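You operate a simulated robot arm through the tools that you are given. There is no shell and no other tool. Be economical: measure what you need, move in short steps, check, and stop when the job is done.

Carry out the task below with a simulated two-armed robot. There is one attempt and no reset: what you move stays moved.

JOB
Run a 15 m test pull on the swivel row.
Fine: set lever one to held, close the swivel lever and set knob G by the card in the pocket; no end may break.

The check looks at the end state, three seconds after you hand in, the way a careful person would. Anything else that was tipped, shoved, dropped, spilled or broken makes it a failure.

ROBOT AND FRAMES
Two 7-joint arms with fingered hands on one trunk, on a base that drives. Base frame: it is fixed to the floor where the robot stands at the start and does not move with it; the origin is under the middle of the robot, x ahead of it, y to its left, z up. Readings come in mm, degrees, newtons and seconds.
The left shoulder is at the start at [21, 208, 1398], the right one opposite. With the tool pointing down near the work surface each hand reaches from about 100 to 840 mm from the robot's upright axis, wherever it stands, measured 20 degrees to its own side. Places, roughly: blue cone (15x14x18 cm) [1000, 1600, 1200]; crank one [800, -300, 600]; cream cone [1000, 1250, 750]; cream cone (15x14x18 cm) [1100, 0, 700]; creel selector [800, 300, 1000]; green cone (15x14x18 cm) [1000, 1200, 1200]; grey cone [1000, 750, 750]; knob g [800, -300, 900]; length knob [800, 300, 1200]; lever one [800, -200, 600]; lower lever [800, 300, 800]; orange cone (15x14x18 cm) [1300, 0, 1200]; pull button [800, 300, 1100]; purple cone (15x14x18 cm) [1100, 800, 1200]; row selector [800, 300, 1300]; swivel lever [800, 200, 800]. Payload 5 kg a hand.
The TCP of each hand is the grasp point between the finger pads, 48 mm short of the fingertips. In the tool frame z runs along the fingers and y along their closing line. The gripper opens to 160 mm. The gripper's body begins 56 mm behind the TCP. The gripper is a hand of 4 fingers: y runs from the thumb to the fingers, the wrist lies at [-26, -142, -252] in the tool frame, and closing takes about 1.5 s.
Orientation is that of the tool frame in the base frame, as [roll, pitch, yaw] about the fixed x, y, z axes, in that order (R = Rz(yaw) Ry(pitch) Rx(roll)). With the fingers straight down and the wrist toward the robot, the tool's x, y and z point along [0, 1, 0], [1, 0, 0] and [0, 0, -1] of the base frame.

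CONTROLS
- The arms move only by the tool send_rows. It takes "left_moves", "right_moves" or both (then of equal length, played together; a hand with none holds still); each is a list of rows, each an object of numbers (a shift or turn left out is 0, a gripper value left out holds the last): "tx", "ty", "tz": the shift along the tool's x, y, z in mm; "wx", "wy", "wz": the turn, a rotation vector about the tool's x, y, z in degrees; "hand": the closure, from 0 (fully open) to 1 (shut). In form: [{"tx": .., "ty": .., "tz": .., "wx": .., "wy": .., "wz": .., "hand": ..}, ...]. A call has 1 to 12 rows; each row is the pose to reach, as a shift and turn from the pose commanded when the call began, along the tool's axes at that moment. A row lasts 0.2 s, in which the tool goes at most 50 mm and 8.6 degrees; a call with a longer step from one row to the next is refused whole, and so is a gripper value outside its range. A pose out of reach is approached as far as the arm can. The call stops where the force on the tool passes 40 N (or 10 N more than at its start, if that is more) or the arm is blocked; 0.2 s more then pass. The fingers move at their own pace (about 108 mm/s each) and stop on an object; they squeeze with about 27 N. The grip force told is the motor's: it shows also when the fingers shut on nothing. Time passes only in rows, and 0.2 s behind the last, so rows that repeat a pose let the fingers close. It gives the time, the measured TCP pose, the force on the tool (base axes), the opening and the grip force at its end, in the units of the frame above (readings bear some noise), with the torque about the TCP (base axes, N m) and any sound that the robot's microphone picked up.
- Cameras (640 x 400 px; columns grow to the right, rows downward): "scene" is now at [79.1, -2.7, 1555]; the picture's right is [-0.05, -1.00, 0.00], its down [-0.85, 0.04, -0.52] and it looks along [0.52, -0.03, -0.85] (base axes); focal length 214 px, centre (320, 200). "left" rides on the left gripper at [-87, -133, -189] in its tool frame; the picture's right is [-0.83, -0.26, 0.49], its down [0.51, -0.71, 0.49] and it looks along [0.22, 0.66, 0.72] (tool axes); focal length 238 px, centre (320, 200). "right" rides on the right gripper at [87, -133, -189] in its tool frame; the picture's right is [-0.83, 0.26, -0.49], its down [-0.51, -0.71, 0.49] and it looks along [-0.22, 0.66, 0.72] (tool axes); focal length 238 px, centre (320, 200). There is no depth. A picture from a camera that has moved, and an enlarged one, comes with that camera's place and axes in the base frame and with its lens.
- camera(camera): a new picture of that camera. It takes no simulated time.
- raise_lower(by): slides the trunk up (or, below 0, down) by that many mm; the arms and the scene camera ride with it, the base frame stays. It gives what a move gives, with no picture.
- drive_base(legs): drives the robot by 1 to 6 legs, each [ahead, left, turn to the left] in mm, mm and degrees, along the robot's own axes; the way and the turn of a leg run together, so that a leg with both is an arc; at most 1500 mm and 180 degrees a leg. The arms and the cameras ride along, it lands a little off, and it stops where it bumps. It gives what a move gives.
- set_grasp(shape, hand): the hand has 4 fingers and takes this shape, open, in about a second: jaw (thumb against the fingers, like two jaws); tri (thumb and two fingers); tip (a fingertip pinch); poke (one finger out to press); point (the index stretched); flat (the hand flat); cup (the hand cupped); fist (a fist). The gripper value then closes the fingers along that shape, each until it touches; the sizes above hold for jaw. It gives what a move gives, with no picture.
- pan_tilt(pan, tilt): turns the head with the scene camera to pan (to the left, within 86 degrees either way) and tilt (down, from -29 to 69), counted from straight ahead of the robot. It gives what a move gives.
- close_up(camera, box): a new picture of the part [left, top, right, bottom] of that camera's present view, enlarged. It takes no simulated time.
- finish_job(): hands the job in; it is judged then, once.

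Work in short steps. Places have to be worked out from the pictures, the camera data and where the tool is seen: move nearer, look again, correct. Check each grasp and each placing, and mend what went wrong. You have 120 turns and 100 pictures in all, those below and enlarged ones among them. Open the grippers and draw the arms clear of the work before you hand the job in, unless the task says otherwise; then end with one line.

The tools are called after "Call:" as a command line: name --argument value ..., lists and objects as JSON in quotes. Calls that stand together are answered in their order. send_rows: Moves the arms, as the interface text tells. Its arguments: {"type":"object","properties":{"left_moves":{"type":"array","items":{"type":"object","properties":{"tx":{"type":"number"},"ty":{"type":"number"},"tz":{"type":"number"},"wx":{"type":"number"},"wy":{"type":"number"},"wz":{"type":"number"},"hand":{"type":"number"}}}},"right_moves":{"type":"array","items":{"type":"object","properties":{"tx":{"type":"number"},"ty":{"type":"number"},"tz":{"type":"number"},"wx":{"type":"number"},"wy":{"type":"number"},"wz":{"type":"number"},"hand":{"type":"number"}}}}},"required":[]} The other tools are called the same way: raise_lower (by) slides the trunk up or down; set_grasp (shape, hand) gives the hand a shape; drive_base (legs) drives the base; pan_tilt (pan, tilt) turns the head that bears the scene camera; camera (camera) takes a picture; close_up (camera, box) takes an enlarged picture of a part of a camera's view; finish_job () hands the job in.

At the start:

```text
time: 0.0
left_position: [727.4, 399.5, 1533.7]
left_tool_rot: [-180.0, -0.1, 90.0]
left_force: [-0.3, -0.8, -0.2]
left_moment: [-0.03, 0.04, -0.02]
left_gripper_width: 159.5
left_grasp_force: 0.0
left_shape: jaw
right_position: [795.5, -262.2, 1514.3]
right_tool_rot: [-180.0, 0.1, 90.0]
right_force: [-0.3, -0.6, -0.6]
right_moment: [-0.04, 0.0, -0.03]
right_gripper_width: 159.6
right_grasp_force: 0.1
right_shape: jaw
trunk travel left (down, up): [-400.0, 290.0]
robot x, y, heading: [1.0, -4.7, 0.0]
head pan, tilt: [-2.8, 58.3]
```

scene: 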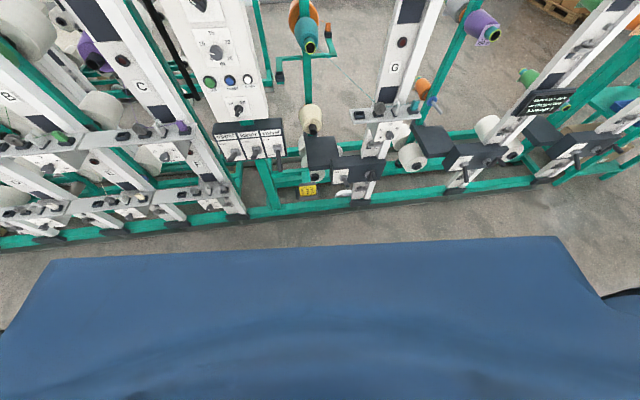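
right: 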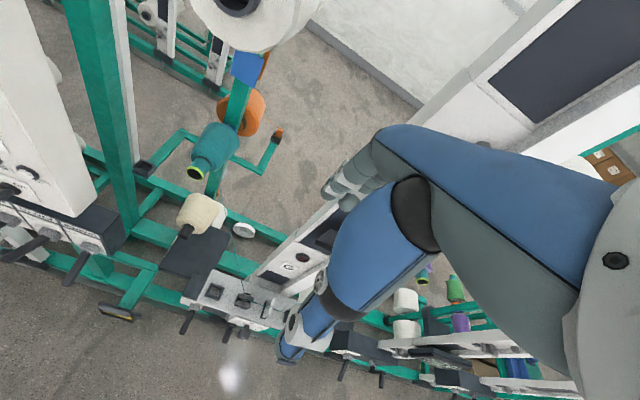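
left: 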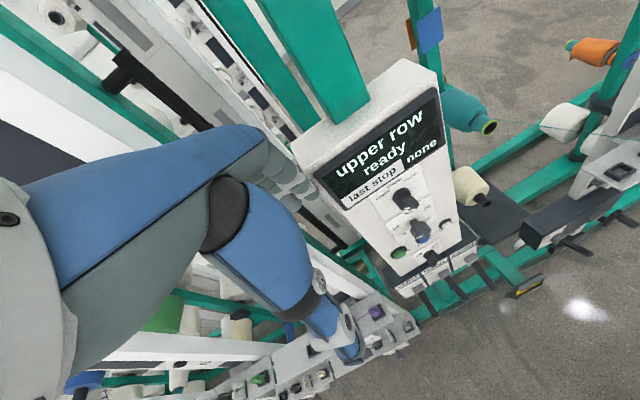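

The display reads "upper row ready". I'll look straight ahead with a lower tilt and enlarge the panel.

Call:
pan_tilt --pan 10 --tilt 35

Call:
camera --camera "scene"

Call:
close_up --camera "left" --box '[280, 60, 500, 320]'

```text
time: 0.9
left_position: [728.6, 398.9, 1533.8]
left_tool_rot: [-180.0, 0.0, 90.0]
left_force: [0.0, 0.0, 0.4]
left_moment: [0.02, -0.02, -0.01]
left_gripper_width: 159.5
left_grasp_force: 0.0
left_shape: jaw
right_position: [797.0, -263.2, 1514.5]
right_tool_rot: [-180.0, 0.0, 90.1]
right_force: [1.6, 0.4, 0.0]
right_moment: [0.03, -0.01, 0.04]
right_gripper_width: 159.6
right_grasp_force: 0.1
right_shape: jaw
trunk travel left (down, up): [-400.0, 290.0]
robot x, y, heading: [-0.3, -2.7, -0.1]
head pan, tilt: [10.0, 35.0]
```

```text
96 pictures are left
camera scene: at [97.3, 16.0, 1587.3], right [0.17, -0.98, 0.0], down [-0.57, -0.1, -0.82], along [0.81, 0.14, -0.57], focal length 214 px, centre (320, 200)
```

scene: 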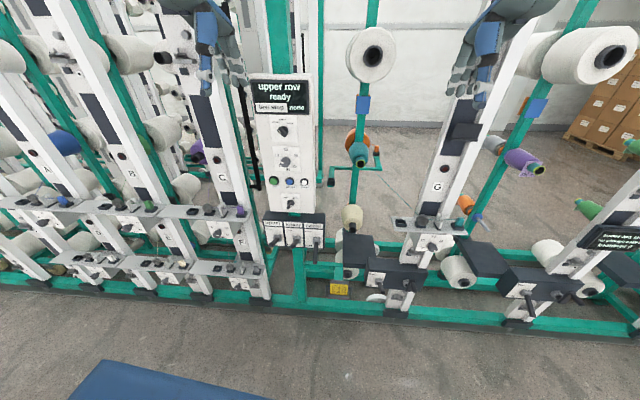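

```text
1.54 times, centred on (390, 190) of left
camera zoom: at [594.9, 312.0, 1722.2], right [-0.26, -0.83, -0.49], down [-0.71, 0.51, -0.49], along [0.66, 0.22, -0.72], focal length 367 px, centre (212, 215)
```

zoom: 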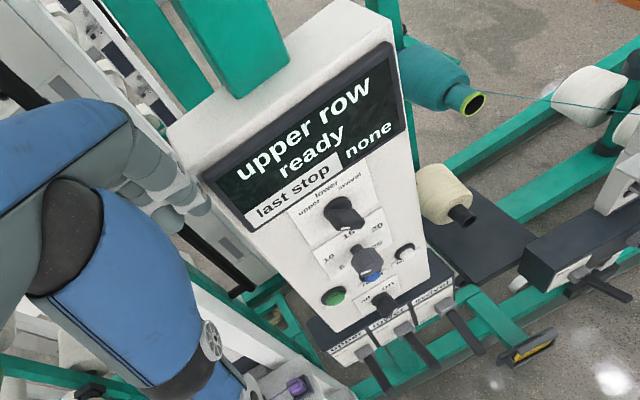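

Zoom in on the panel, the G post and the lower units.

Call:
close_up --camera "scene" --box '[245, 70, 335, 155]'

Call:
close_up --camera "scene" --box '[245, 140, 335, 225]'

Call:
close_up --camera "scene" --box '[240, 205, 350, 300]'

Call:
close_up --camera "scene" --box '[340, 170, 490, 320]'

Call:
close_up --camera "scene" --box '[480, 190, 640, 330]'

```text
4.71 times, centred on (290, 112) of scene
camera zoom: at [97.3, 16.0, 1587.3], right [0.17, -0.98, 0.0], down [-0.57, -0.1, -0.82], along [0.81, 0.14, -0.57], focal length 1009 px, centre (461, 612)
```

zoom: 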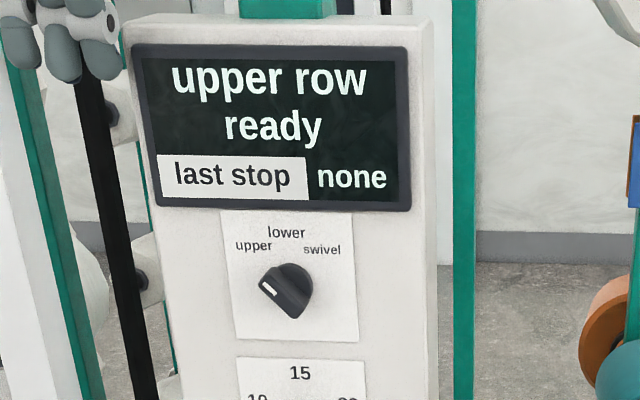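

```text
4.71 times, centred on (290, 182) of scene
camera zoom: at [97.3, 16.0, 1587.3], right [0.17, -0.98, 0.0], down [-0.57, -0.1, -0.82], along [0.81, 0.14, -0.57], focal length 1009 px, centre (461, 282)
```

zoom: 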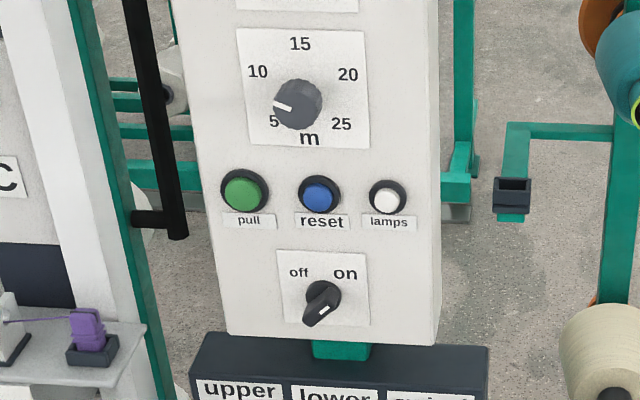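

```text
4.21 times, centred on (295, 252) of scene
camera zoom: at [97.3, 16.0, 1587.3], right [0.17, -0.98, 0.0], down [-0.57, -0.1, -0.82], along [0.81, 0.14, -0.57], focal length 903 px, centre (425, -21)
```

zoom: 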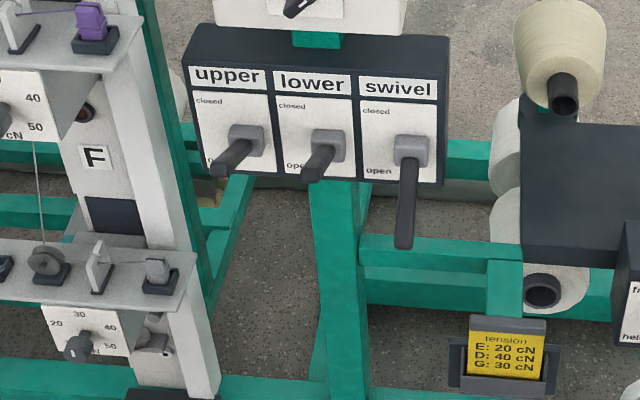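

```text
2.67 times, centred on (415, 245) of scene
camera zoom: at [97.3, 16.0, 1587.3], right [0.17, -0.98, 0.0], down [-0.57, -0.1, -0.82], along [0.81, 0.14, -0.57], focal length 572 px, centre (67, 80)
```

zoom: 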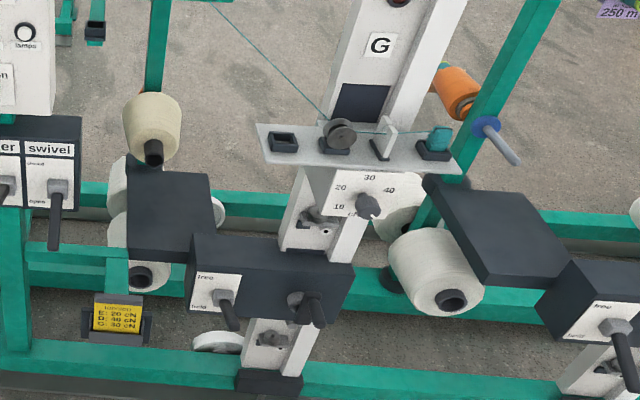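

```text
2.86 times, centred on (560, 260) of scene
camera zoom: at [97.3, 16.0, 1587.3], right [0.17, -0.98, 0.0], down [-0.57, -0.1, -0.82], along [0.81, 0.14, -0.57], focal length 613 px, centre (-366, 29)
```

zoom: 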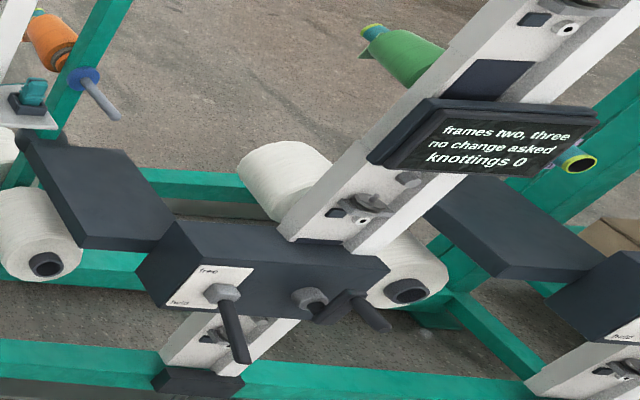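

Card: G = 30 cN. I estimate the row selector at about (827, 277, 1353), length knob at z≈1236, pull button at (835, 338, 1145) and creel selector at z≈1037. I'll bring the left hand to fingers-forward in front of the panel, staying well back.

Call:
send_rows --left_moves '[{"wx": -8, "ty": -10, "tz": 15, "tx": -10}, {"wx": -16, "ty": -20, "tz": 30, "tx": -20}, {"wx": -24, "ty": -35, "tz": 45, "tx": -30}, {"wx": -32, "ty": -50, "tz": 60, "tx": -40}, {"wx": -40, "ty": -65, "tz": 75, "tx": -50}, {"wx": -48, "ty": -80, "tz": 90, "tx": -60}, {"wx": -56, "ty": -95, "tz": 105, "tx": -70}, {"wx": -64, "ty": -110, "tz": 120, "tx": -80}, {"wx": -72, "ty": -120, "tz": 135, "tx": -90}, {"wx": -80, "ty": -130, "tz": 150, "tx": -105}, {"wx": -88, "ty": -130, "tz": 165, "tx": -115}, {"wx": -90, "ty": -130, "tz": 180, "tx": -122}]'

Call:
camera --camera "left"

Call:
camera --camera "scene"

```text
time: 3.5
left_position: [653.1, 361.7, 1454.8]
left_tool_rot: [95.0, 0.2, 86.3]
left_force: [0.4, 0.9, -0.9]
left_moment: [-0.02, -0.04, -0.15]
left_gripper_width: 159.7
left_grasp_force: 0.1
left_shape: jaw
left hand out of reach, approached as far as the arm can: row 3, 7, 8, 9, 10, 11, 12
right_position: [798.1, -256.9, 1513.7]
right_tool_rot: [-179.9, 0.1, 90.2]
right_force: [0.0, 1.1, -0.5]
right_moment: [-0.17, 0.02, -0.06]
right_gripper_width: 160.1
right_grasp_force: 0.1
right_shape: jaw
trunk travel left (down, up): [-400.0, 290.0]
robot x, y, heading: [0.6, -1.3, -0.2]
head pan, tilt: [10.0, 35.0]
```

```text
89 pictures are left
camera left: at [447.7, 287.9, 1338.5], right [0.41, -0.86, -0.3], down [0.46, 0.47, -0.75], along [0.79, 0.17, 0.59], focal length 238 px, centre (320, 200)
```

left: 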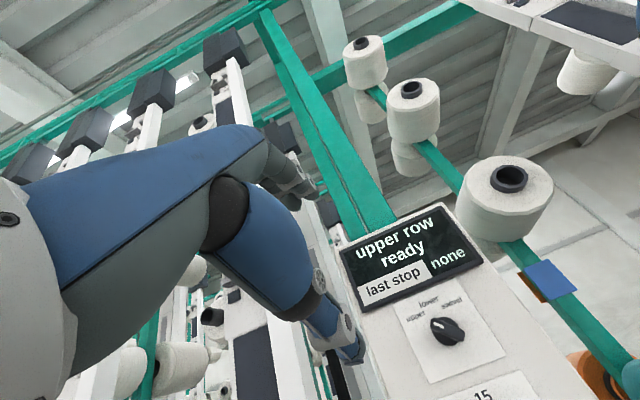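

```text
88 pictures are left
camera scene: at [98.8, 19.5, 1587.2], right [0.18, -0.98, 0.0], down [-0.57, -0.1, -0.82], along [0.81, 0.14, -0.57], focal length 214 px, centre (320, 200)
```

scene: 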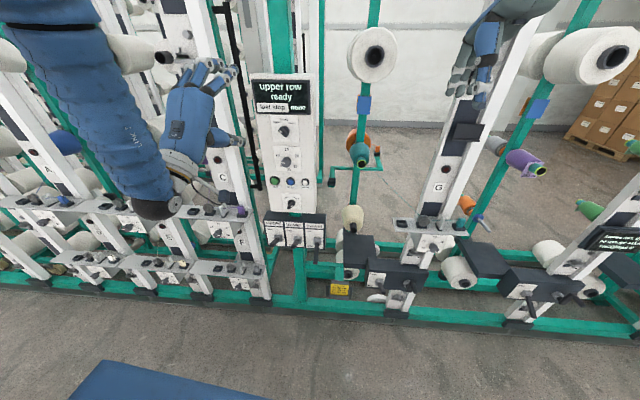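

The pose was not fully reachable from this shoulder height. I'll back off 200 mm and lower the trunk so the forearm slopes upward to the panel.

Call:
drive_base --legs '[[-200, 0, 0]]'

Call:
raise_lower --by -300

Call:
camera --camera "scene"

```text
time: 4.6
left_position: [583.7, 361.6, 1460.1]
left_tool_rot: [94.6, 0.1, 86.6]
left_force: [-3.6, 0.1, 1.2]
left_moment: [0.04, 0.22, 0.08]
left_gripper_width: 159.9
left_grasp_force: 0.0
left_shape: jaw
right_position: [730.2, -257.6, 1519.8]
right_tool_rot: [179.7, 0.1, 90.2]
right_force: [-4.8, 0.0, 2.6]
right_moment: [-0.06, -0.48, -0.09]
right_gripper_width: 160.0
right_grasp_force: 0.0
right_shape: jaw
trunk travel left (down, up): [-400.0, 290.0]
robot x, y, heading: [-56.0, 1.0, 0.5]
head pan, tilt: [10.0, 35.0]
stopped in leg 1: the robot was blocked; the commanded pose is now the measured one
```

```text
time: 7.6
left_position: [593.2, 362.4, 1155.4]
left_tool_rot: [94.9, 0.1, 86.5]
left_force: [0.0, 0.2, 0.3]
left_moment: [0.01, -0.01, -0.01]
left_gripper_width: 160.1
left_grasp_force: 0.1
left_shape: jaw
right_position: [739.9, -256.8, 1213.7]
right_tool_rot: [-179.8, 0.0, 90.4]
right_force: [0.7, -0.6, 1.2]
right_moment: [0.0, -0.01, 0.0]
right_gripper_width: 159.7
right_grasp_force: 0.1
right_shape: jaw
trunk travel left (down, up): [-100.0, 590.0]
robot x, y, heading: [-55.5, 2.5, 0.3]
head pan, tilt: [10.0, 35.0]
```

```text
87 pictures are left
camera scene: at [41.2, 18.1, 1287.5], right [0.18, -0.98, 0.0], down [-0.56, -0.1, -0.82], along [0.81, 0.15, -0.57], focal length 214 px, centre (320, 200)
```

scene: 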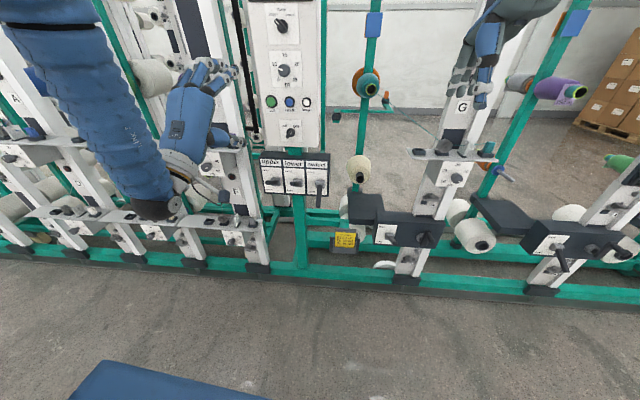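

Something behind blocks the base at x≈-56, so I'll not reverse further. The trunk is lowered now; I'll move the left hand in front of the row selector at about (640, 277, 1350).

Call:
send_rows --left_moves '[{"tx": -15, "ty": 40, "tz": 0}, {"tx": -32, "ty": 80, "tz": 10}, {"tx": -50, "ty": 120, "tz": 20, "wx": -2, "wy": 2}, {"tx": -68, "ty": 160, "tz": 30, "wx": -4, "wy": 3}, {"tx": -85, "ty": 195, "tz": 45, "wx": -5, "wy": 3.5}]'

Call:
camera --camera "left"

Call:
camera --camera "scene"

```text
time: 8.8
left_position: [640.4, 344.9, 1351.0]
left_tool_rot: [90.9, -1.6, 85.8]
left_force: [0.0, -0.1, -0.5]
left_moment: [-0.04, -0.02, 0.02]
left_gripper_width: 160.0
left_grasp_force: 0.0
left_shape: jaw
left hand out of reach, approached as far as the arm can: row 2, 3, 4, 5
right_position: [741.2, -258.3, 1212.7]
right_tool_rot: [-179.8, 0.0, 90.3]
right_force: [0.5, 0.5, -0.1]
right_moment: [-0.01, -0.03, -0.02]
right_gripper_width: 159.8
right_grasp_force: 0.0
right_shape: jaw
trunk travel left (down, up): [-100.0, 590.0]
robot x, y, heading: [-54.3, -3.3, 0.4]
head pan, tilt: [10.0, 35.0]
```

```text
86 pictures are left
camera left: at [443.3, 275.4, 1218.7], right [0.42, -0.86, -0.29], down [0.52, 0.49, -0.7], along [0.75, 0.15, 0.65], focal length 238 px, centre (320, 200)
```

left: 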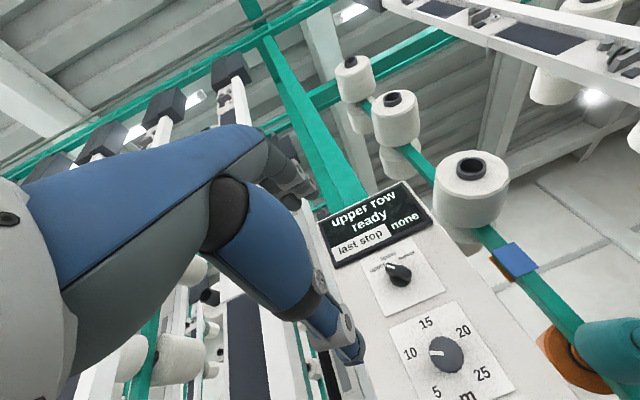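

```text
85 pictures are left
camera scene: at [41.1, 18.0, 1287.3], right [0.18, -0.98, 0.0], down [-0.56, -0.1, -0.82], along [0.81, 0.15, -0.57], focal length 214 px, centre (320, 200)
```

scene: 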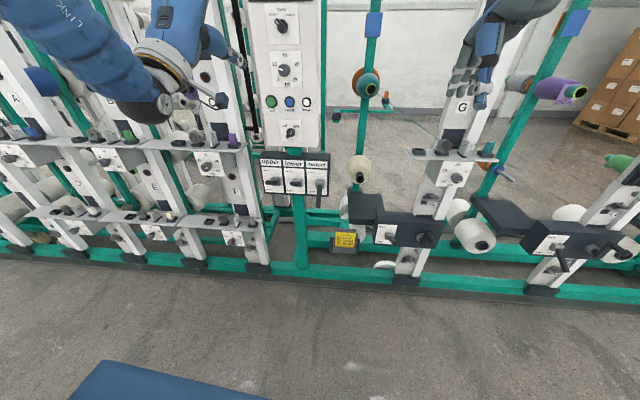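

The left hand can't go further inward here. I'll pull the right hand back, then shift the base right 120 mm so the panel sits further to the left hand's side; meanwhile zoom in on knobs.

Call:
close_up --camera "left" --box '[300, 170, 520, 400]'

Call:
close_up --camera "scene" --box '[240, 0, 340, 70]'

Call:
close_up --camera "scene" --box '[240, 80, 340, 200]'

Call:
send_rows --right_moves '[{"ty": -45}, {"ty": -90}, {"ty": -135}, {"ty": -180}]'

Call:
drive_base --legs '[[0, -120, 0]]'

Call:
camera --camera "left"

```text
1.74 times, centred on (410, 285) of left
camera zoom: at [443.3, 275.4, 1218.7], right [0.42, -0.86, -0.29], down [0.52, 0.49, -0.7], along [0.75, 0.15, 0.65], focal length 414 px, centre (164, 52)
```

zoom: 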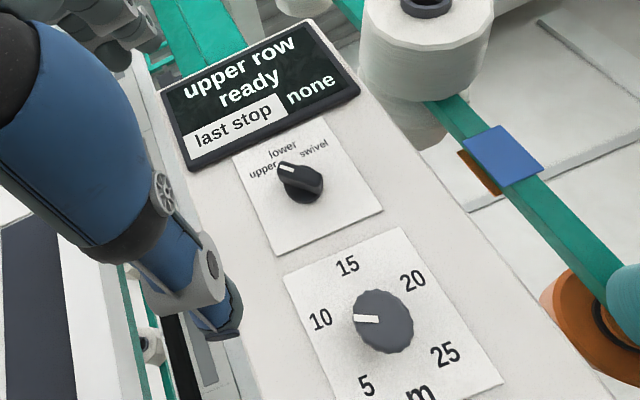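

```text
5.71 times, centred on (290, 35) of scene
camera zoom: at [41.1, 18.0, 1287.3], right [0.18, -0.98, 0.0], down [-0.56, -0.1, -0.82], along [0.81, 0.15, -0.57], focal length 1226 px, centre (491, 1143)
```

zoom: 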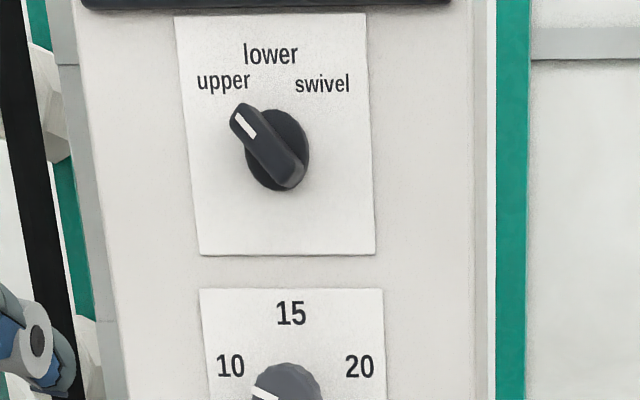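

```text
3.33 times, centred on (290, 140) of scene
camera zoom: at [41.1, 18.0, 1287.3], right [0.18, -0.98, 0.0], down [-0.56, -0.1, -0.82], along [0.81, 0.15, -0.57], focal length 715 px, centre (420, 400)
```

zoom: 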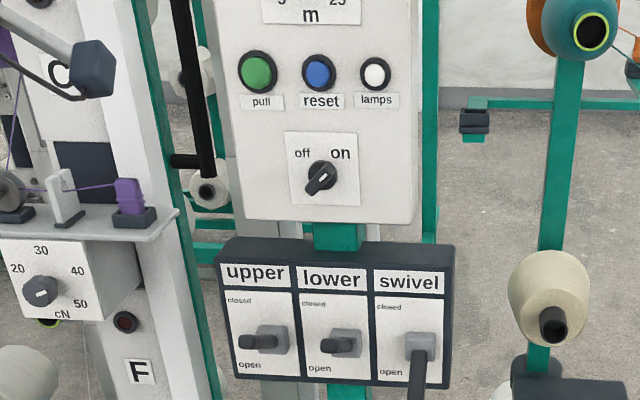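

```text
time: 9.8
left_position: [639.8, 341.1, 1353.2]
left_tool_rot: [90.8, -1.8, 85.8]
left_force: [-0.7, 2.2, 1.3]
left_moment: [-0.01, 0.06, -0.09]
left_gripper_width: 160.0
left_grasp_force: 0.0
left_shape: jaw
right_position: [560.9, -261.9, 1214.3]
right_tool_rot: [-179.8, -0.1, 90.1]
right_force: [0.3, -7.7, 0.7]
right_moment: [1.02, -0.03, 0.18]
right_gripper_width: 160.0
right_grasp_force: 0.1
right_shape: jaw
trunk travel left (down, up): [-100.0, 590.0]
robot x, y, heading: [-57.1, 1.4, 0.2]
head pan, tilt: [10.0, 35.0]
```

```text
time: 11.0
left_position: [640.6, 223.5, 1352.6]
left_tool_rot: [90.8, -1.7, 85.8]
left_force: [0.6, -1.2, 0.7]
left_moment: [0.0, 0.07, 0.14]
left_gripper_width: 159.6
left_grasp_force: 0.0
left_shape: jaw
right_position: [561.3, -379.1, 1212.5]
right_tool_rot: [-179.8, 0.1, 90.2]
right_force: [0.4, -1.2, -0.7]
right_moment: [0.19, -0.01, 0.07]
right_gripper_width: 160.0
right_grasp_force: 0.0
right_shape: jaw
trunk travel left (down, up): [-100.0, 590.0]
robot x, y, heading: [-56.2, -114.6, 0.4]
head pan, tilt: [10.0, 35.0]
```

```text
81 pictures are left
camera left: at [444.2, 154.7, 1219.0], right [0.42, -0.86, -0.29], down [0.52, 0.49, -0.7], along [0.74, 0.14, 0.65], focal length 238 px, centre (320, 200)
```

left: 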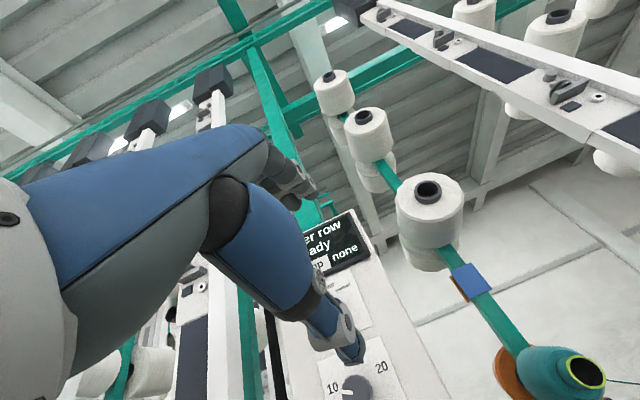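

The selector points up-left ("upper") at about (835, 280, 1350); "swivel" is 90° clockwise. I need the hand rolled with the palm to the right, so I test a roll of the left hand by -90° while shifting to the knob's y.

Call:
send_rows --left_moves '[{"wz": -8, "tx": 5}, {"wz": -16, "tx": 10}, {"wz": -24, "tx": 15}, {"wz": -32, "tx": 20}, {"wz": -40, "tx": 25}, {"wz": -48, "tx": 30}, {"wz": -56, "tx": 35}, {"wz": -64, "tx": 40}, {"wz": -72, "tx": 45}, {"wz": -80, "tx": 50}, {"wz": -88, "tx": 55}, {"wz": -90, "tx": 55}]'

Call:
camera --camera "left"

Call:
camera --camera "scene"

```text
time: 13.8
left_position: [657.5, 326.4, 1188.1]
left_tool_rot: [22.5, 73.7, 16.3]
left_force: [-1.0, 0.3, 0.0]
left_moment: [0.06, 0.05, -0.05]
left_gripper_width: 160.2
left_grasp_force: 0.0
left_shape: jaw
left hand out of reach, approached as far as the arm can: row 1, 2, 3, 4, 5, 6, 7, 8, 9, 10, 11, 12
right_position: [562.5, -376.7, 1214.6]
right_tool_rot: [-179.8, 0.0, 90.3]
right_force: [0.3, -0.2, 0.9]
right_moment: [-0.03, 0.0, 0.0]
right_gripper_width: 160.1
right_grasp_force: 0.0
right_shape: jaw
trunk travel left (down, up): [-100.0, 590.0]
robot x, y, heading: [-56.3, -120.0, 0.3]
head pan, tilt: [10.0, 35.0]
stopped in row 12 (left hand): the arm was blocked; the commanded pose is now the measured one
```

```text
80 pictures are left
camera left: at [440.2, 210.4, 1207.1], right [0.22, -0.38, 0.9], down [0.54, -0.72, -0.43], along [0.81, 0.58, 0.05], focal length 238 px, centre (320, 200)
```

left: 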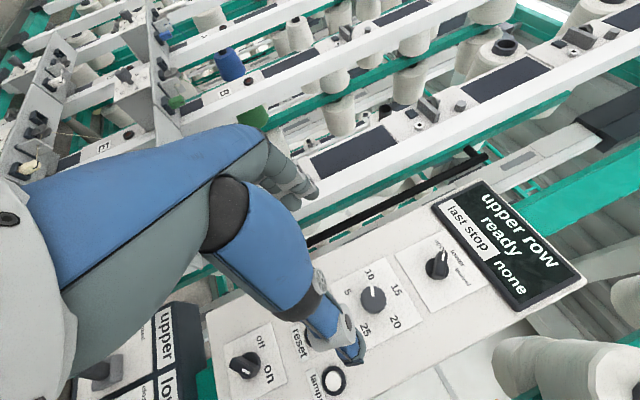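

```text
79 pictures are left
camera scene: at [42.5, -99.9, 1287.4], right [0.18, -0.98, 0.0], down [-0.56, -0.1, -0.82], along [0.81, 0.15, -0.57], focal length 214 px, centre (320, 200)
```

scene: 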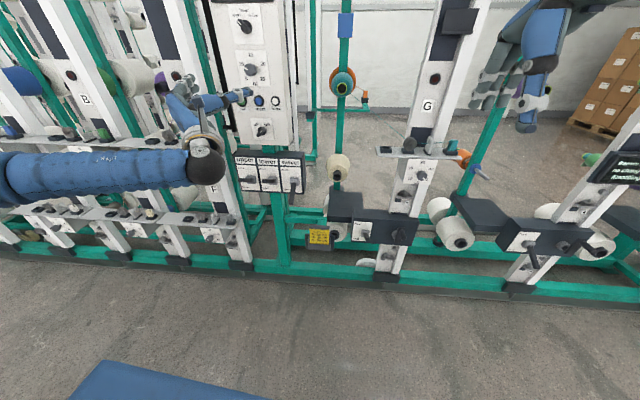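

The arm reaches that roll only lower down. I'll use the trunk for height instead: raise 160 mm, then correct the hand's aim to straight ahead.

Call:
raise_lower --by 160

Call:
send_rows --left_moves '[{"wy": 7, "wx": -3}, {"wy": 15, "wx": -7}, {"wy": 15, "wx": -7}]'

Call:
camera --camera "scene"

```text
time: 15.6
left_position: [657.4, 324.3, 1343.3]
left_tool_rot: [23.1, 74.0, 16.7]
left_force: [0.4, -0.6, -0.3]
left_moment: [0.04, -0.01, 0.0]
left_gripper_width: 159.9
left_grasp_force: 0.1
left_shape: jaw
right_position: [561.4, -377.5, 1373.9]
right_tool_rot: [-179.7, -0.1, 90.3]
right_force: [-0.2, 0.5, 0.0]
right_moment: [0.01, 0.0, 0.02]
right_gripper_width: 160.1
right_grasp_force: 0.1
right_shape: jaw
trunk travel left (down, up): [-260.0, 430.0]
robot x, y, heading: [-51.6, -119.1, -0.1]
head pan, tilt: [10.0, 35.0]
```

```text
refused: row 2 steps farther than a row can; nothing moved
```

```text
78 pictures are left
camera scene: at [42.1, -100.7, 1447.1], right [0.18, -0.98, 0.0], down [-0.56, -0.1, -0.82], along [0.81, 0.15, -0.57], focal length 214 px, centre (320, 200)
```

scene: 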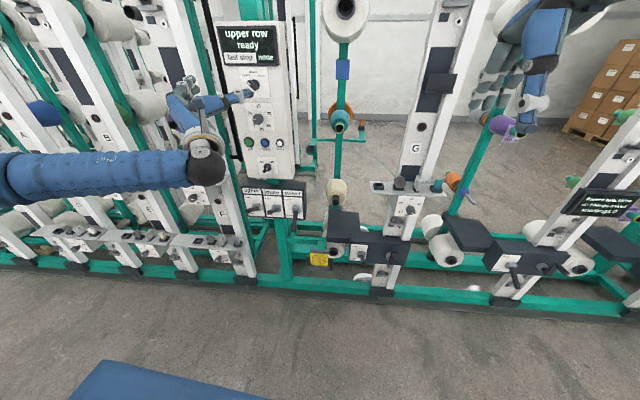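

Height is right; I redo the aim correction in smaller steps.

Call:
send_rows --left_moves '[{"wy": 5, "wx": -2}, {"wy": 10, "wx": -5}, {"wy": 15, "wx": -7}, {"wy": 15, "wx": -7}]'

```text
time: 16.6
left_position: [656.6, 324.9, 1344.8]
left_tool_rot: [22.5, 73.9, 16.2]
left_force: [0.0, 0.7, -0.2]
left_moment: [-0.01, 0.01, 0.0]
left_gripper_width: 160.3
left_grasp_force: 0.1
left_shape: jaw
left hand out of reach, approached as far as the arm can: row 1, 2, 3, 4
right_position: [562.2, -376.4, 1375.2]
right_tool_rot: [-179.8, 0.0, 90.3]
right_force: [-0.4, -0.1, -0.3]
right_moment: [0.0, -0.02, 0.0]
right_gripper_width: 159.8
right_grasp_force: 0.0
right_shape: jaw
trunk travel left (down, up): [-260.0, 430.0]
robot x, y, heading: [-55.9, -120.2, 0.5]
head pan, tilt: [10.0, 35.0]
```

The arm is too folded at this range; at contact distance it will be more extended. I'll move forward ~90 mm and 45 mm right while correcting the aim.

Call:
send_rows --left_moves '[{"tx": 6, "ty": -9, "tz": 23}, {"tx": 11, "ty": -18, "tz": 46}, {"tx": 16, "ty": -28, "tz": 68}, {"tx": 20, "ty": -37, "tz": 91}, {"tx": 20, "ty": -37, "tz": 91, "wy": 5, "wx": -2}, {"tx": 20, "ty": -37, "tz": 91, "wy": 10, "wx": -5}, {"tx": 20, "ty": -37, "tz": 91, "wy": 15, "wx": -7}, {"tx": 20, "ty": -37, "tz": 91, "wy": 15, "wx": -7}]'

Call:
camera --camera "left"

```text
time: 18.4
left_position: [747.1, 279.0, 1343.2]
left_tool_rot: [23.0, 73.6, 16.6]
left_force: [0.3, -0.1, -0.4]
left_moment: [0.04, -0.01, 0.01]
left_gripper_width: 160.0
left_grasp_force: 0.1
left_shape: jaw
left hand out of reach, approached as far as the arm can: row 5, 6, 7, 8
right_position: [562.6, -377.3, 1374.1]
right_tool_rot: [-179.8, -0.1, 90.3]
right_force: [-0.3, 0.3, -0.3]
right_moment: [0.0, 0.05, -0.03]
right_gripper_width: 160.2
right_grasp_force: 0.0
right_shape: jaw
trunk travel left (down, up): [-260.0, 430.0]
robot x, y, heading: [-56.4, -115.1, 0.4]
head pan, tilt: [10.0, 35.0]
```

```text
77 pictures are left
camera left: at [529.7, 163.8, 1362.8], right [0.22, -0.38, 0.9], down [0.54, -0.72, -0.44], along [0.81, 0.58, 0.05], focal length 238 px, centre (320, 200)
```

left: 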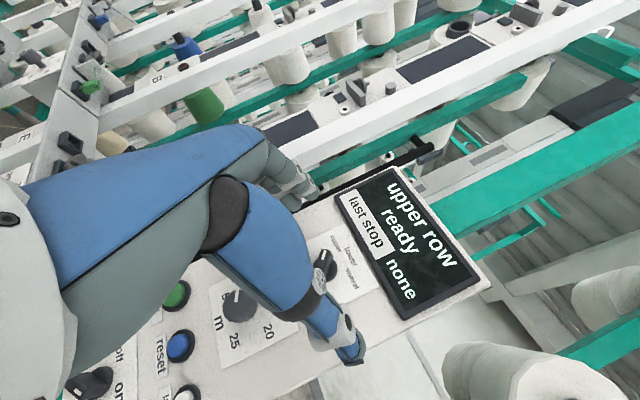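

Translation works but the aim is wrist-limited. Before choosing a technique, I look closer at the creel selector and levers.

Call:
close_up --camera "scene" --box '[240, 150, 310, 225]'

Call:
close_up --camera "left" --box '[60, 240, 360, 400]'

```text
5.33 times, centred on (275, 188) of scene
camera zoom: at [42.2, -100.8, 1447.3], right [0.18, -0.98, 0.0], down [-0.56, -0.1, -0.82], along [0.81, 0.15, -0.57], focal length 1144 px, centre (560, 267)
```

zoom: 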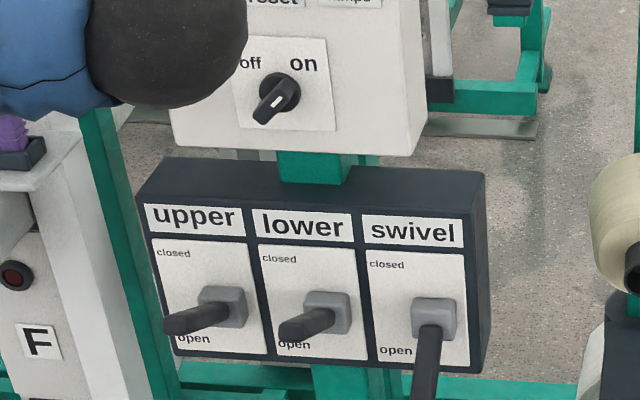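

```text
2.13 times, centred on (210, 320) of left
camera zoom: at [529.7, 163.8, 1362.8], right [0.22, -0.38, 0.9], down [0.54, -0.72, -0.44], along [0.81, 0.58, 0.05], focal length 508 px, centre (555, -56)
```

zoom: 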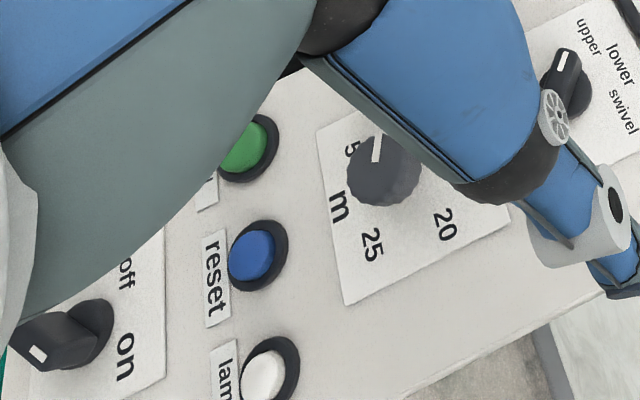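

The creel knob's mark points to "on" and the upper/lower levers are raised (closed), the swivel one is down. I'll back off, shape the left hand to poke, and see where the finger is.

Call:
send_rows --left_moves '[{"tz": -40}, {"tz": -80}]'

Call:
set_grasp --hand "left" --shape "poke"

Call:
camera --camera "left"

Call:
camera --camera "scene"

```text
time: 19.0
left_position: [669.6, 286.8, 1324.8]
left_tool_rot: [22.3, 73.6, 15.9]
left_force: [-0.9, -0.4, -0.3]
left_moment: [-0.02, 0.0, 0.01]
left_gripper_width: 160.0
left_grasp_force: 0.0
left_shape: jaw
right_position: [560.5, -377.6, 1374.6]
right_tool_rot: [-179.7, 0.1, 90.1]
right_force: [-0.5, 0.7, 0.4]
right_moment: [-0.01, -0.02, 0.02]
right_gripper_width: 159.9
right_grasp_force: 0.0
right_shape: jaw
trunk travel left (down, up): [-260.0, 430.0]
robot x, y, heading: [-53.4, -115.3, 0.3]
head pan, tilt: [10.0, 35.0]
```

```text
time: 19.9
left_position: [670.3, 287.5, 1325.1]
left_tool_rot: [23.0, 73.6, 16.7]
left_force: [-0.8, 0.5, -1.1]
left_moment: [-0.04, 0.0, 0.01]
left_gripper_width: 0.0
left_grasp_force: 0.1
left_shape: poke
right_position: [561.6, -378.5, 1375.0]
right_tool_rot: [-179.8, 0.1, 90.3]
right_force: [-0.9, 0.3, -0.1]
right_moment: [-0.02, 0.0, 0.0]
right_gripper_width: 160.1
right_grasp_force: 0.1
right_shape: jaw
trunk travel left (down, up): [-260.0, 430.0]
robot x, y, heading: [-53.5, -115.9, 0.4]
head pan, tilt: [10.0, 35.0]
```

```text
74 pictures are left
camera left: at [451.8, 173.5, 1343.9], right [0.22, -0.38, 0.9], down [0.54, -0.72, -0.44], along [0.81, 0.58, 0.05], focal length 238 px, centre (320, 200)
```

left: 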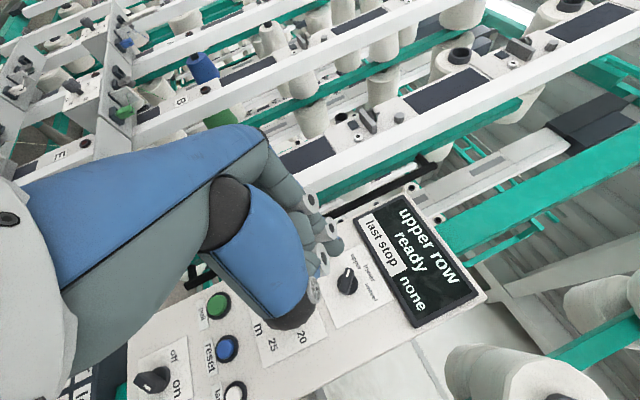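

```text
73 pictures are left
camera scene: at [41.8, -100.6, 1447.4], right [0.18, -0.98, 0.0], down [-0.56, -0.1, -0.82], along [0.81, 0.15, -0.57], focal length 214 px, centre (320, 200)
```

scene: 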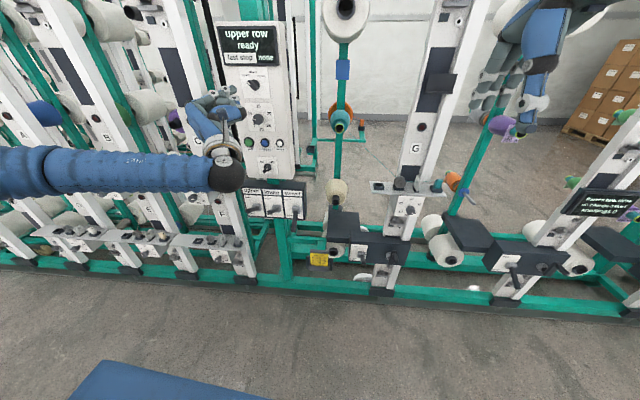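

Zoom on the hand to see which finger is out.

Call:
close_up --camera "left" --box '[240, 170, 420, 330]'

Call:
close_up --camera "scene" --box '[170, 70, 290, 170]'

```text
2.50 times, centred on (330, 250) of left
camera zoom: at [451.8, 173.5, 1343.9], right [0.22, -0.38, 0.9], down [0.54, -0.72, -0.44], along [0.81, 0.58, 0.05], focal length 596 px, centre (295, 75)
```

zoom: 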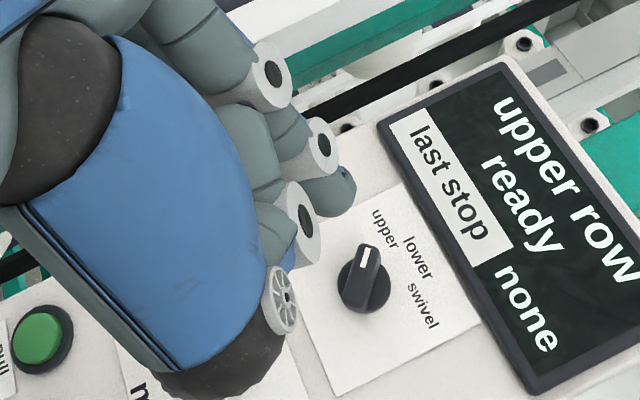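

```text
4.00 times, centred on (230, 120) of scene
camera zoom: at [41.8, -100.6, 1447.4], right [0.18, -0.98, 0.0], down [-0.56, -0.1, -0.82], along [0.81, 0.15, -0.57], focal length 858 px, centre (680, 520)
```

zoom: 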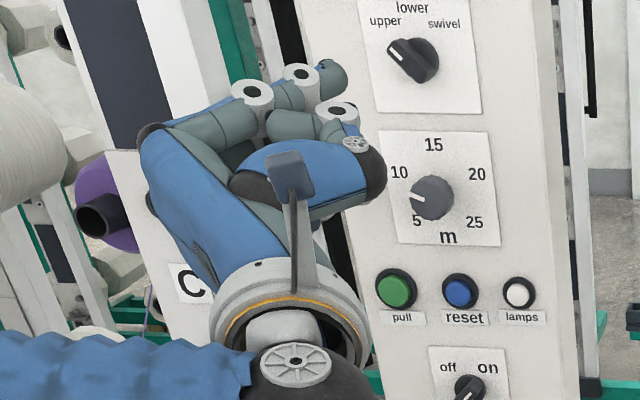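

The extended finger tip is about (708, 282, 1357), knob centre about (825, 278, 1350). I'll put the finger left of the knob (9 o'clock) at x≈780 and check.

Call:
send_rows --left_moves '[{"tx": 12, "ty": 39, "tz": 10}, {"tx": 22, "ty": 39, "tz": 36}, {"tx": 32, "ty": 39, "tz": 62}]'

Call:
close_up --camera "left" --box '[240, 170, 420, 330]'

Call:
close_up --camera "scene" --box '[200, 50, 290, 130]'

```text
time: 20.7
left_position: [743.0, 322.4, 1313.1]
left_tool_rot: [22.8, 73.7, 16.5]
left_force: [0.9, 0.8, -0.6]
left_moment: [0.04, -0.08, -0.13]
left_gripper_width: 0.1
left_grasp_force: 0.0
left_shape: poke
right_position: [562.3, -376.6, 1373.3]
right_tool_rot: [-179.8, 0.1, 90.3]
right_force: [0.8, -0.1, -0.2]
right_moment: [-0.03, 0.07, -0.08]
right_gripper_width: 160.2
right_grasp_force: 0.1
right_shape: jaw
trunk travel left (down, up): [-260.0, 430.0]
robot x, y, heading: [-52.4, -117.8, 0.5]
head pan, tilt: [10.0, 35.0]
```

```text
2.50 times, centred on (330, 250) of left
camera zoom: at [525.2, 207.5, 1332.8], right [0.22, -0.38, 0.9], down [0.54, -0.72, -0.44], along [0.81, 0.58, 0.05], focal length 596 px, centre (295, 75)
```

zoom: 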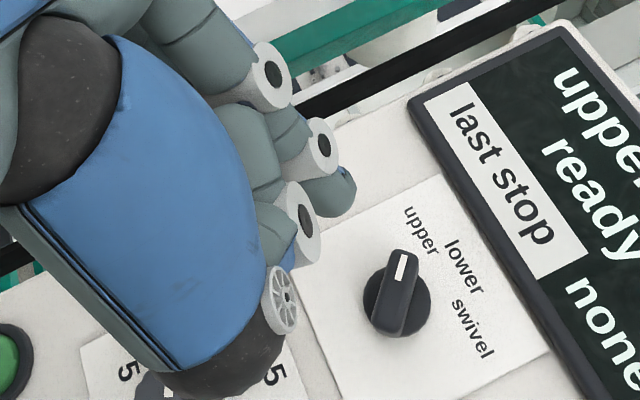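

```text
5.00 times, centred on (245, 90) of scene
camera zoom: at [42.4, -99.9, 1447.3], right [0.18, -0.98, 0.0], down [-0.56, -0.1, -0.82], along [0.81, 0.15, -0.57], focal length 1072 px, centre (695, 750)
```

zoom: 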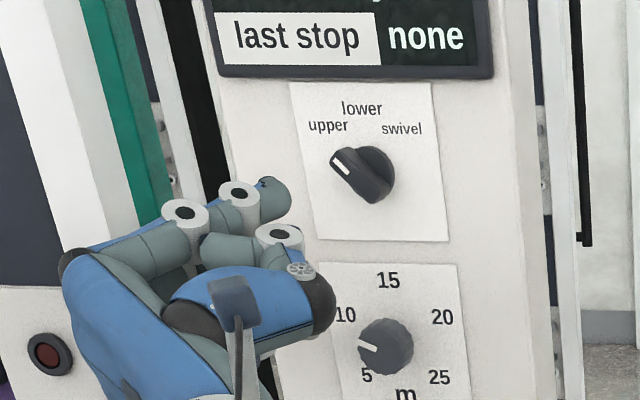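

Finger tip is about (780, 315, 1345), knob bar about (838, 284, 1348). Advance 55 mm beside the knob.

Call:
send_rows --left_moves '[{"tx": 4, "ty": 2, "tz": 19}, {"tx": 8, "ty": 4, "tz": 38}, {"tx": 12, "ty": 5.5, "tz": 54}]'

Call:
close_up --camera "left" --box '[240, 170, 420, 330]'

Call:
close_up --camera "scene" --box '[200, 50, 290, 130]'

```text
time: 21.5
left_position: [796.7, 322.1, 1319.0]
left_tool_rot: [22.9, 73.5, 16.6]
left_force: [-10.1, -0.7, -1.3]
left_moment: [-0.03, 0.18, -0.06]
left_gripper_width: 0.0
left_grasp_force: 0.0
left_shape: poke
right_position: [560.2, -377.0, 1374.2]
right_tool_rot: [-179.8, 0.0, 90.3]
right_force: [0.2, -1.0, 0.2]
right_moment: [-0.01, -0.02, -0.03]
right_gripper_width: 160.0
right_grasp_force: 0.2
right_shape: jaw
trunk travel left (down, up): [-260.0, 430.0]
robot x, y, heading: [-53.5, -117.0, 0.4]
head pan, tilt: [10.0, 35.0]
```

```text
2.50 times, centred on (330, 250) of left
camera zoom: at [578.4, 207.1, 1336.9], right [0.22, -0.38, 0.9], down [0.54, -0.72, -0.43], along [0.81, 0.58, 0.05], focal length 596 px, centre (295, 75)
```

zoom: 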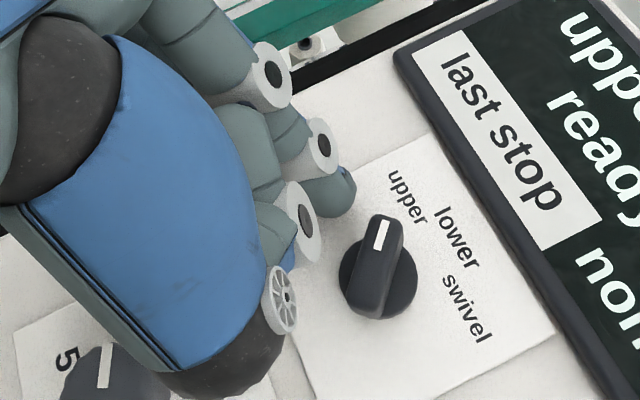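

```text
5.00 times, centred on (245, 90) of scene
camera zoom: at [40.3, -100.6, 1447.4], right [0.18, -0.98, 0.0], down [-0.56, -0.1, -0.82], along [0.81, 0.15, -0.57], focal length 1072 px, centre (695, 750)
```

zoom: 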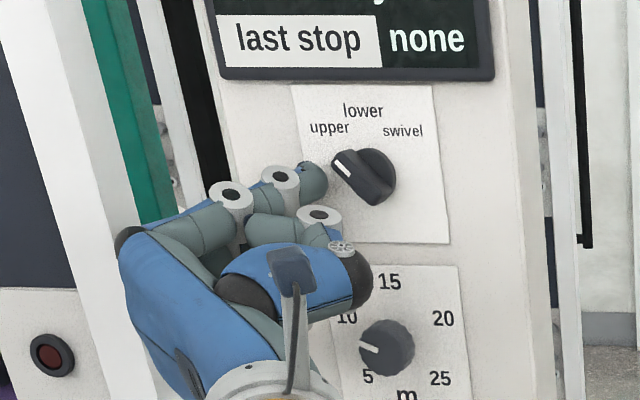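

The tip touches the panel (≈10 N). Back off 5 mm and sweep the finger in an arc from 9 to 12 o'clock around the knob.

Call:
send_rows --left_moves '[{"tx": -1.3, "ty": -0.5, "tz": -4.8}, {"tx": -2.8, "ty": -18.3, "tz": -2.6}, {"tx": -13.6, "ty": -20, "tz": 0.6}, {"tx": -21.7, "ty": -24.1, "tz": 3.2}, {"tx": -27.1, "ty": -31.5, "tz": 5.5}, {"tx": -29.8, "ty": -40.1, "tz": 7.2}, {"tx": -29.2, "ty": -45.2, "tz": 7.5}]'

Call:
close_up --camera "scene" --box '[200, 40, 300, 130]'

```text
time: 23.0
left_position: [789.9, 298.5, 1344.6]
left_tool_rot: [21.6, 73.6, 17.1]
left_force: [-3.8, 23.9, -1.6]
left_moment: [-0.04, 0.01, 1.17]
left_gripper_width: 0.0
left_grasp_force: 0.0
left_shape: poke
right_position: [563.9, -370.9, 1373.5]
right_tool_rot: [-179.8, 0.1, 90.6]
right_force: [0.9, -0.6, 0.3]
right_moment: [0.06, 0.03, 0.02]
right_gripper_width: 159.8
right_grasp_force: 0.0
right_shape: jaw
trunk travel left (down, up): [-260.0, 430.0]
robot x, y, heading: [-55.9, -114.4, 0.3]
head pan, tilt: [10.0, 35.0]
heard: click, click
stopped in row 7 (left hand): the force on the tool passed its limit at 41 N (the readings are from after the stop); the commanded pose is now the measured one
```

```text
4.44 times, centred on (250, 85) of scene
camera zoom: at [42.2, -97.1, 1447.4], right [0.19, -0.98, 0.0], down [-0.56, -0.11, -0.82], along [0.8, 0.15, -0.57], focal length 953 px, centre (631, 711)
```

zoom: 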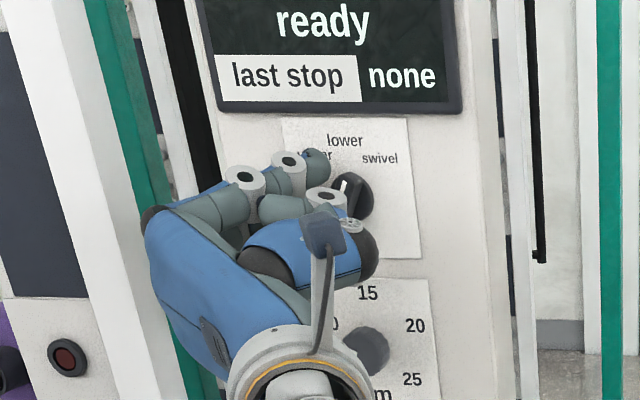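

Two clicks heard. Back the finger away and check the display.

Call:
send_rows --left_moves '[{"ty": 15}, {"ty": 30, "tz": -10}, {"ty": 35, "tz": -50}]'

Call:
close_up --camera "scene" --box '[200, 10, 300, 130]'

```text
time: 23.8
left_position: [743.7, 326.4, 1338.1]
left_tool_rot: [22.0, 73.3, 16.5]
left_force: [-0.7, 0.3, 0.6]
left_moment: [-0.02, 0.08, 0.04]
left_gripper_width: 0.0
left_grasp_force: 0.0
left_shape: poke
right_position: [561.1, -376.2, 1375.2]
right_tool_rot: [-179.9, 0.1, 90.4]
right_force: [-0.4, 0.7, 0.1]
right_moment: [-0.11, -0.13, 0.01]
right_gripper_width: 159.8
right_grasp_force: 0.1
right_shape: jaw
trunk travel left (down, up): [-260.0, 430.0]
robot x, y, heading: [-57.5, -118.1, 0.6]
head pan, tilt: [10.0, 35.0]
```

```text
3.33 times, centred on (250, 70) of scene
camera zoom: at [40.0, -98.8, 1447.5], right [0.18, -0.98, 0.0], down [-0.56, -0.1, -0.82], along [0.81, 0.15, -0.57], focal length 715 px, centre (553, 633)
```

zoom: 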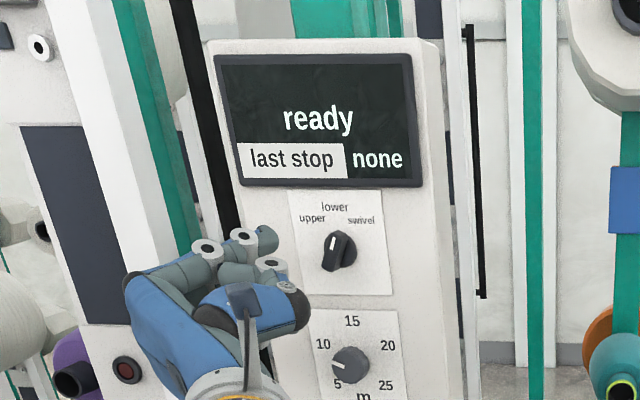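

The bar now stands about upright (between "lower" and "swivel", row name blank). Push its upper end further right in gentler steps.

Call:
send_rows --left_moves '[{"tx": 4, "ty": -5, "tz": 25}, {"tx": 7.7, "ty": -12.9, "tz": 49}, {"tx": 7.3, "ty": -16.8, "tz": 49.5}, {"tx": 6.9, "ty": -21.8, "tz": 50.1}, {"tx": 7.2, "ty": -24.3, "tz": 50.3}, {"tx": 7.5, "ty": -26.8, "tz": 50.5}, {"tx": 7.8, "ty": -29.4, "tz": 50.6}, {"tx": 8.1, "ty": -31.9, "tz": 50.8}, {"tx": 8.8, "ty": -34.5, "tz": 50.8}, {"tx": 9.6, "ty": -37, "tz": 50.9}, {"tx": 10.3, "ty": -39.6, "tz": 51}, {"tx": 11, "ty": -42.2, "tz": 51}]'

Call:
close_up --camera "scene" --box '[200, 10, 300, 130]'

```text
time: 26.1
left_position: [791.2, 299.2, 1334.3]
left_tool_rot: [21.5, 73.6, 17.4]
left_force: [-12.4, 15.6, -5.8]
left_moment: [-0.07, -0.1, 0.7]
left_gripper_width: 0.0
left_grasp_force: 0.1
left_shape: poke
right_position: [564.2, -370.5, 1373.3]
right_tool_rot: [-179.7, 0.2, 90.6]
right_force: [1.9, -0.9, -0.5]
right_moment: [0.07, 0.17, 0.07]
right_gripper_width: 159.8
right_grasp_force: 0.1
right_shape: jaw
trunk travel left (down, up): [-260.0, 430.0]
robot x, y, heading: [-56.9, -114.1, 0.7]
head pan, tilt: [10.0, 35.0]
heard: click
stopped in row 11 (left hand): the force on the tool passed its limit at 40 N (the readings are from after the stop); the commanded pose is now the measured one
```

```text
3.33 times, centred on (250, 70) of scene
camera zoom: at [42.2, -98.0, 1447.2], right [0.19, -0.98, 0.0], down [-0.56, -0.11, -0.82], along [0.8, 0.15, -0.57], focal length 715 px, centre (553, 633)
```

zoom: 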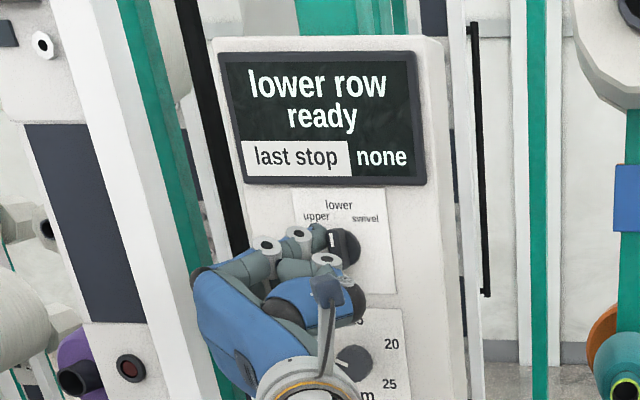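

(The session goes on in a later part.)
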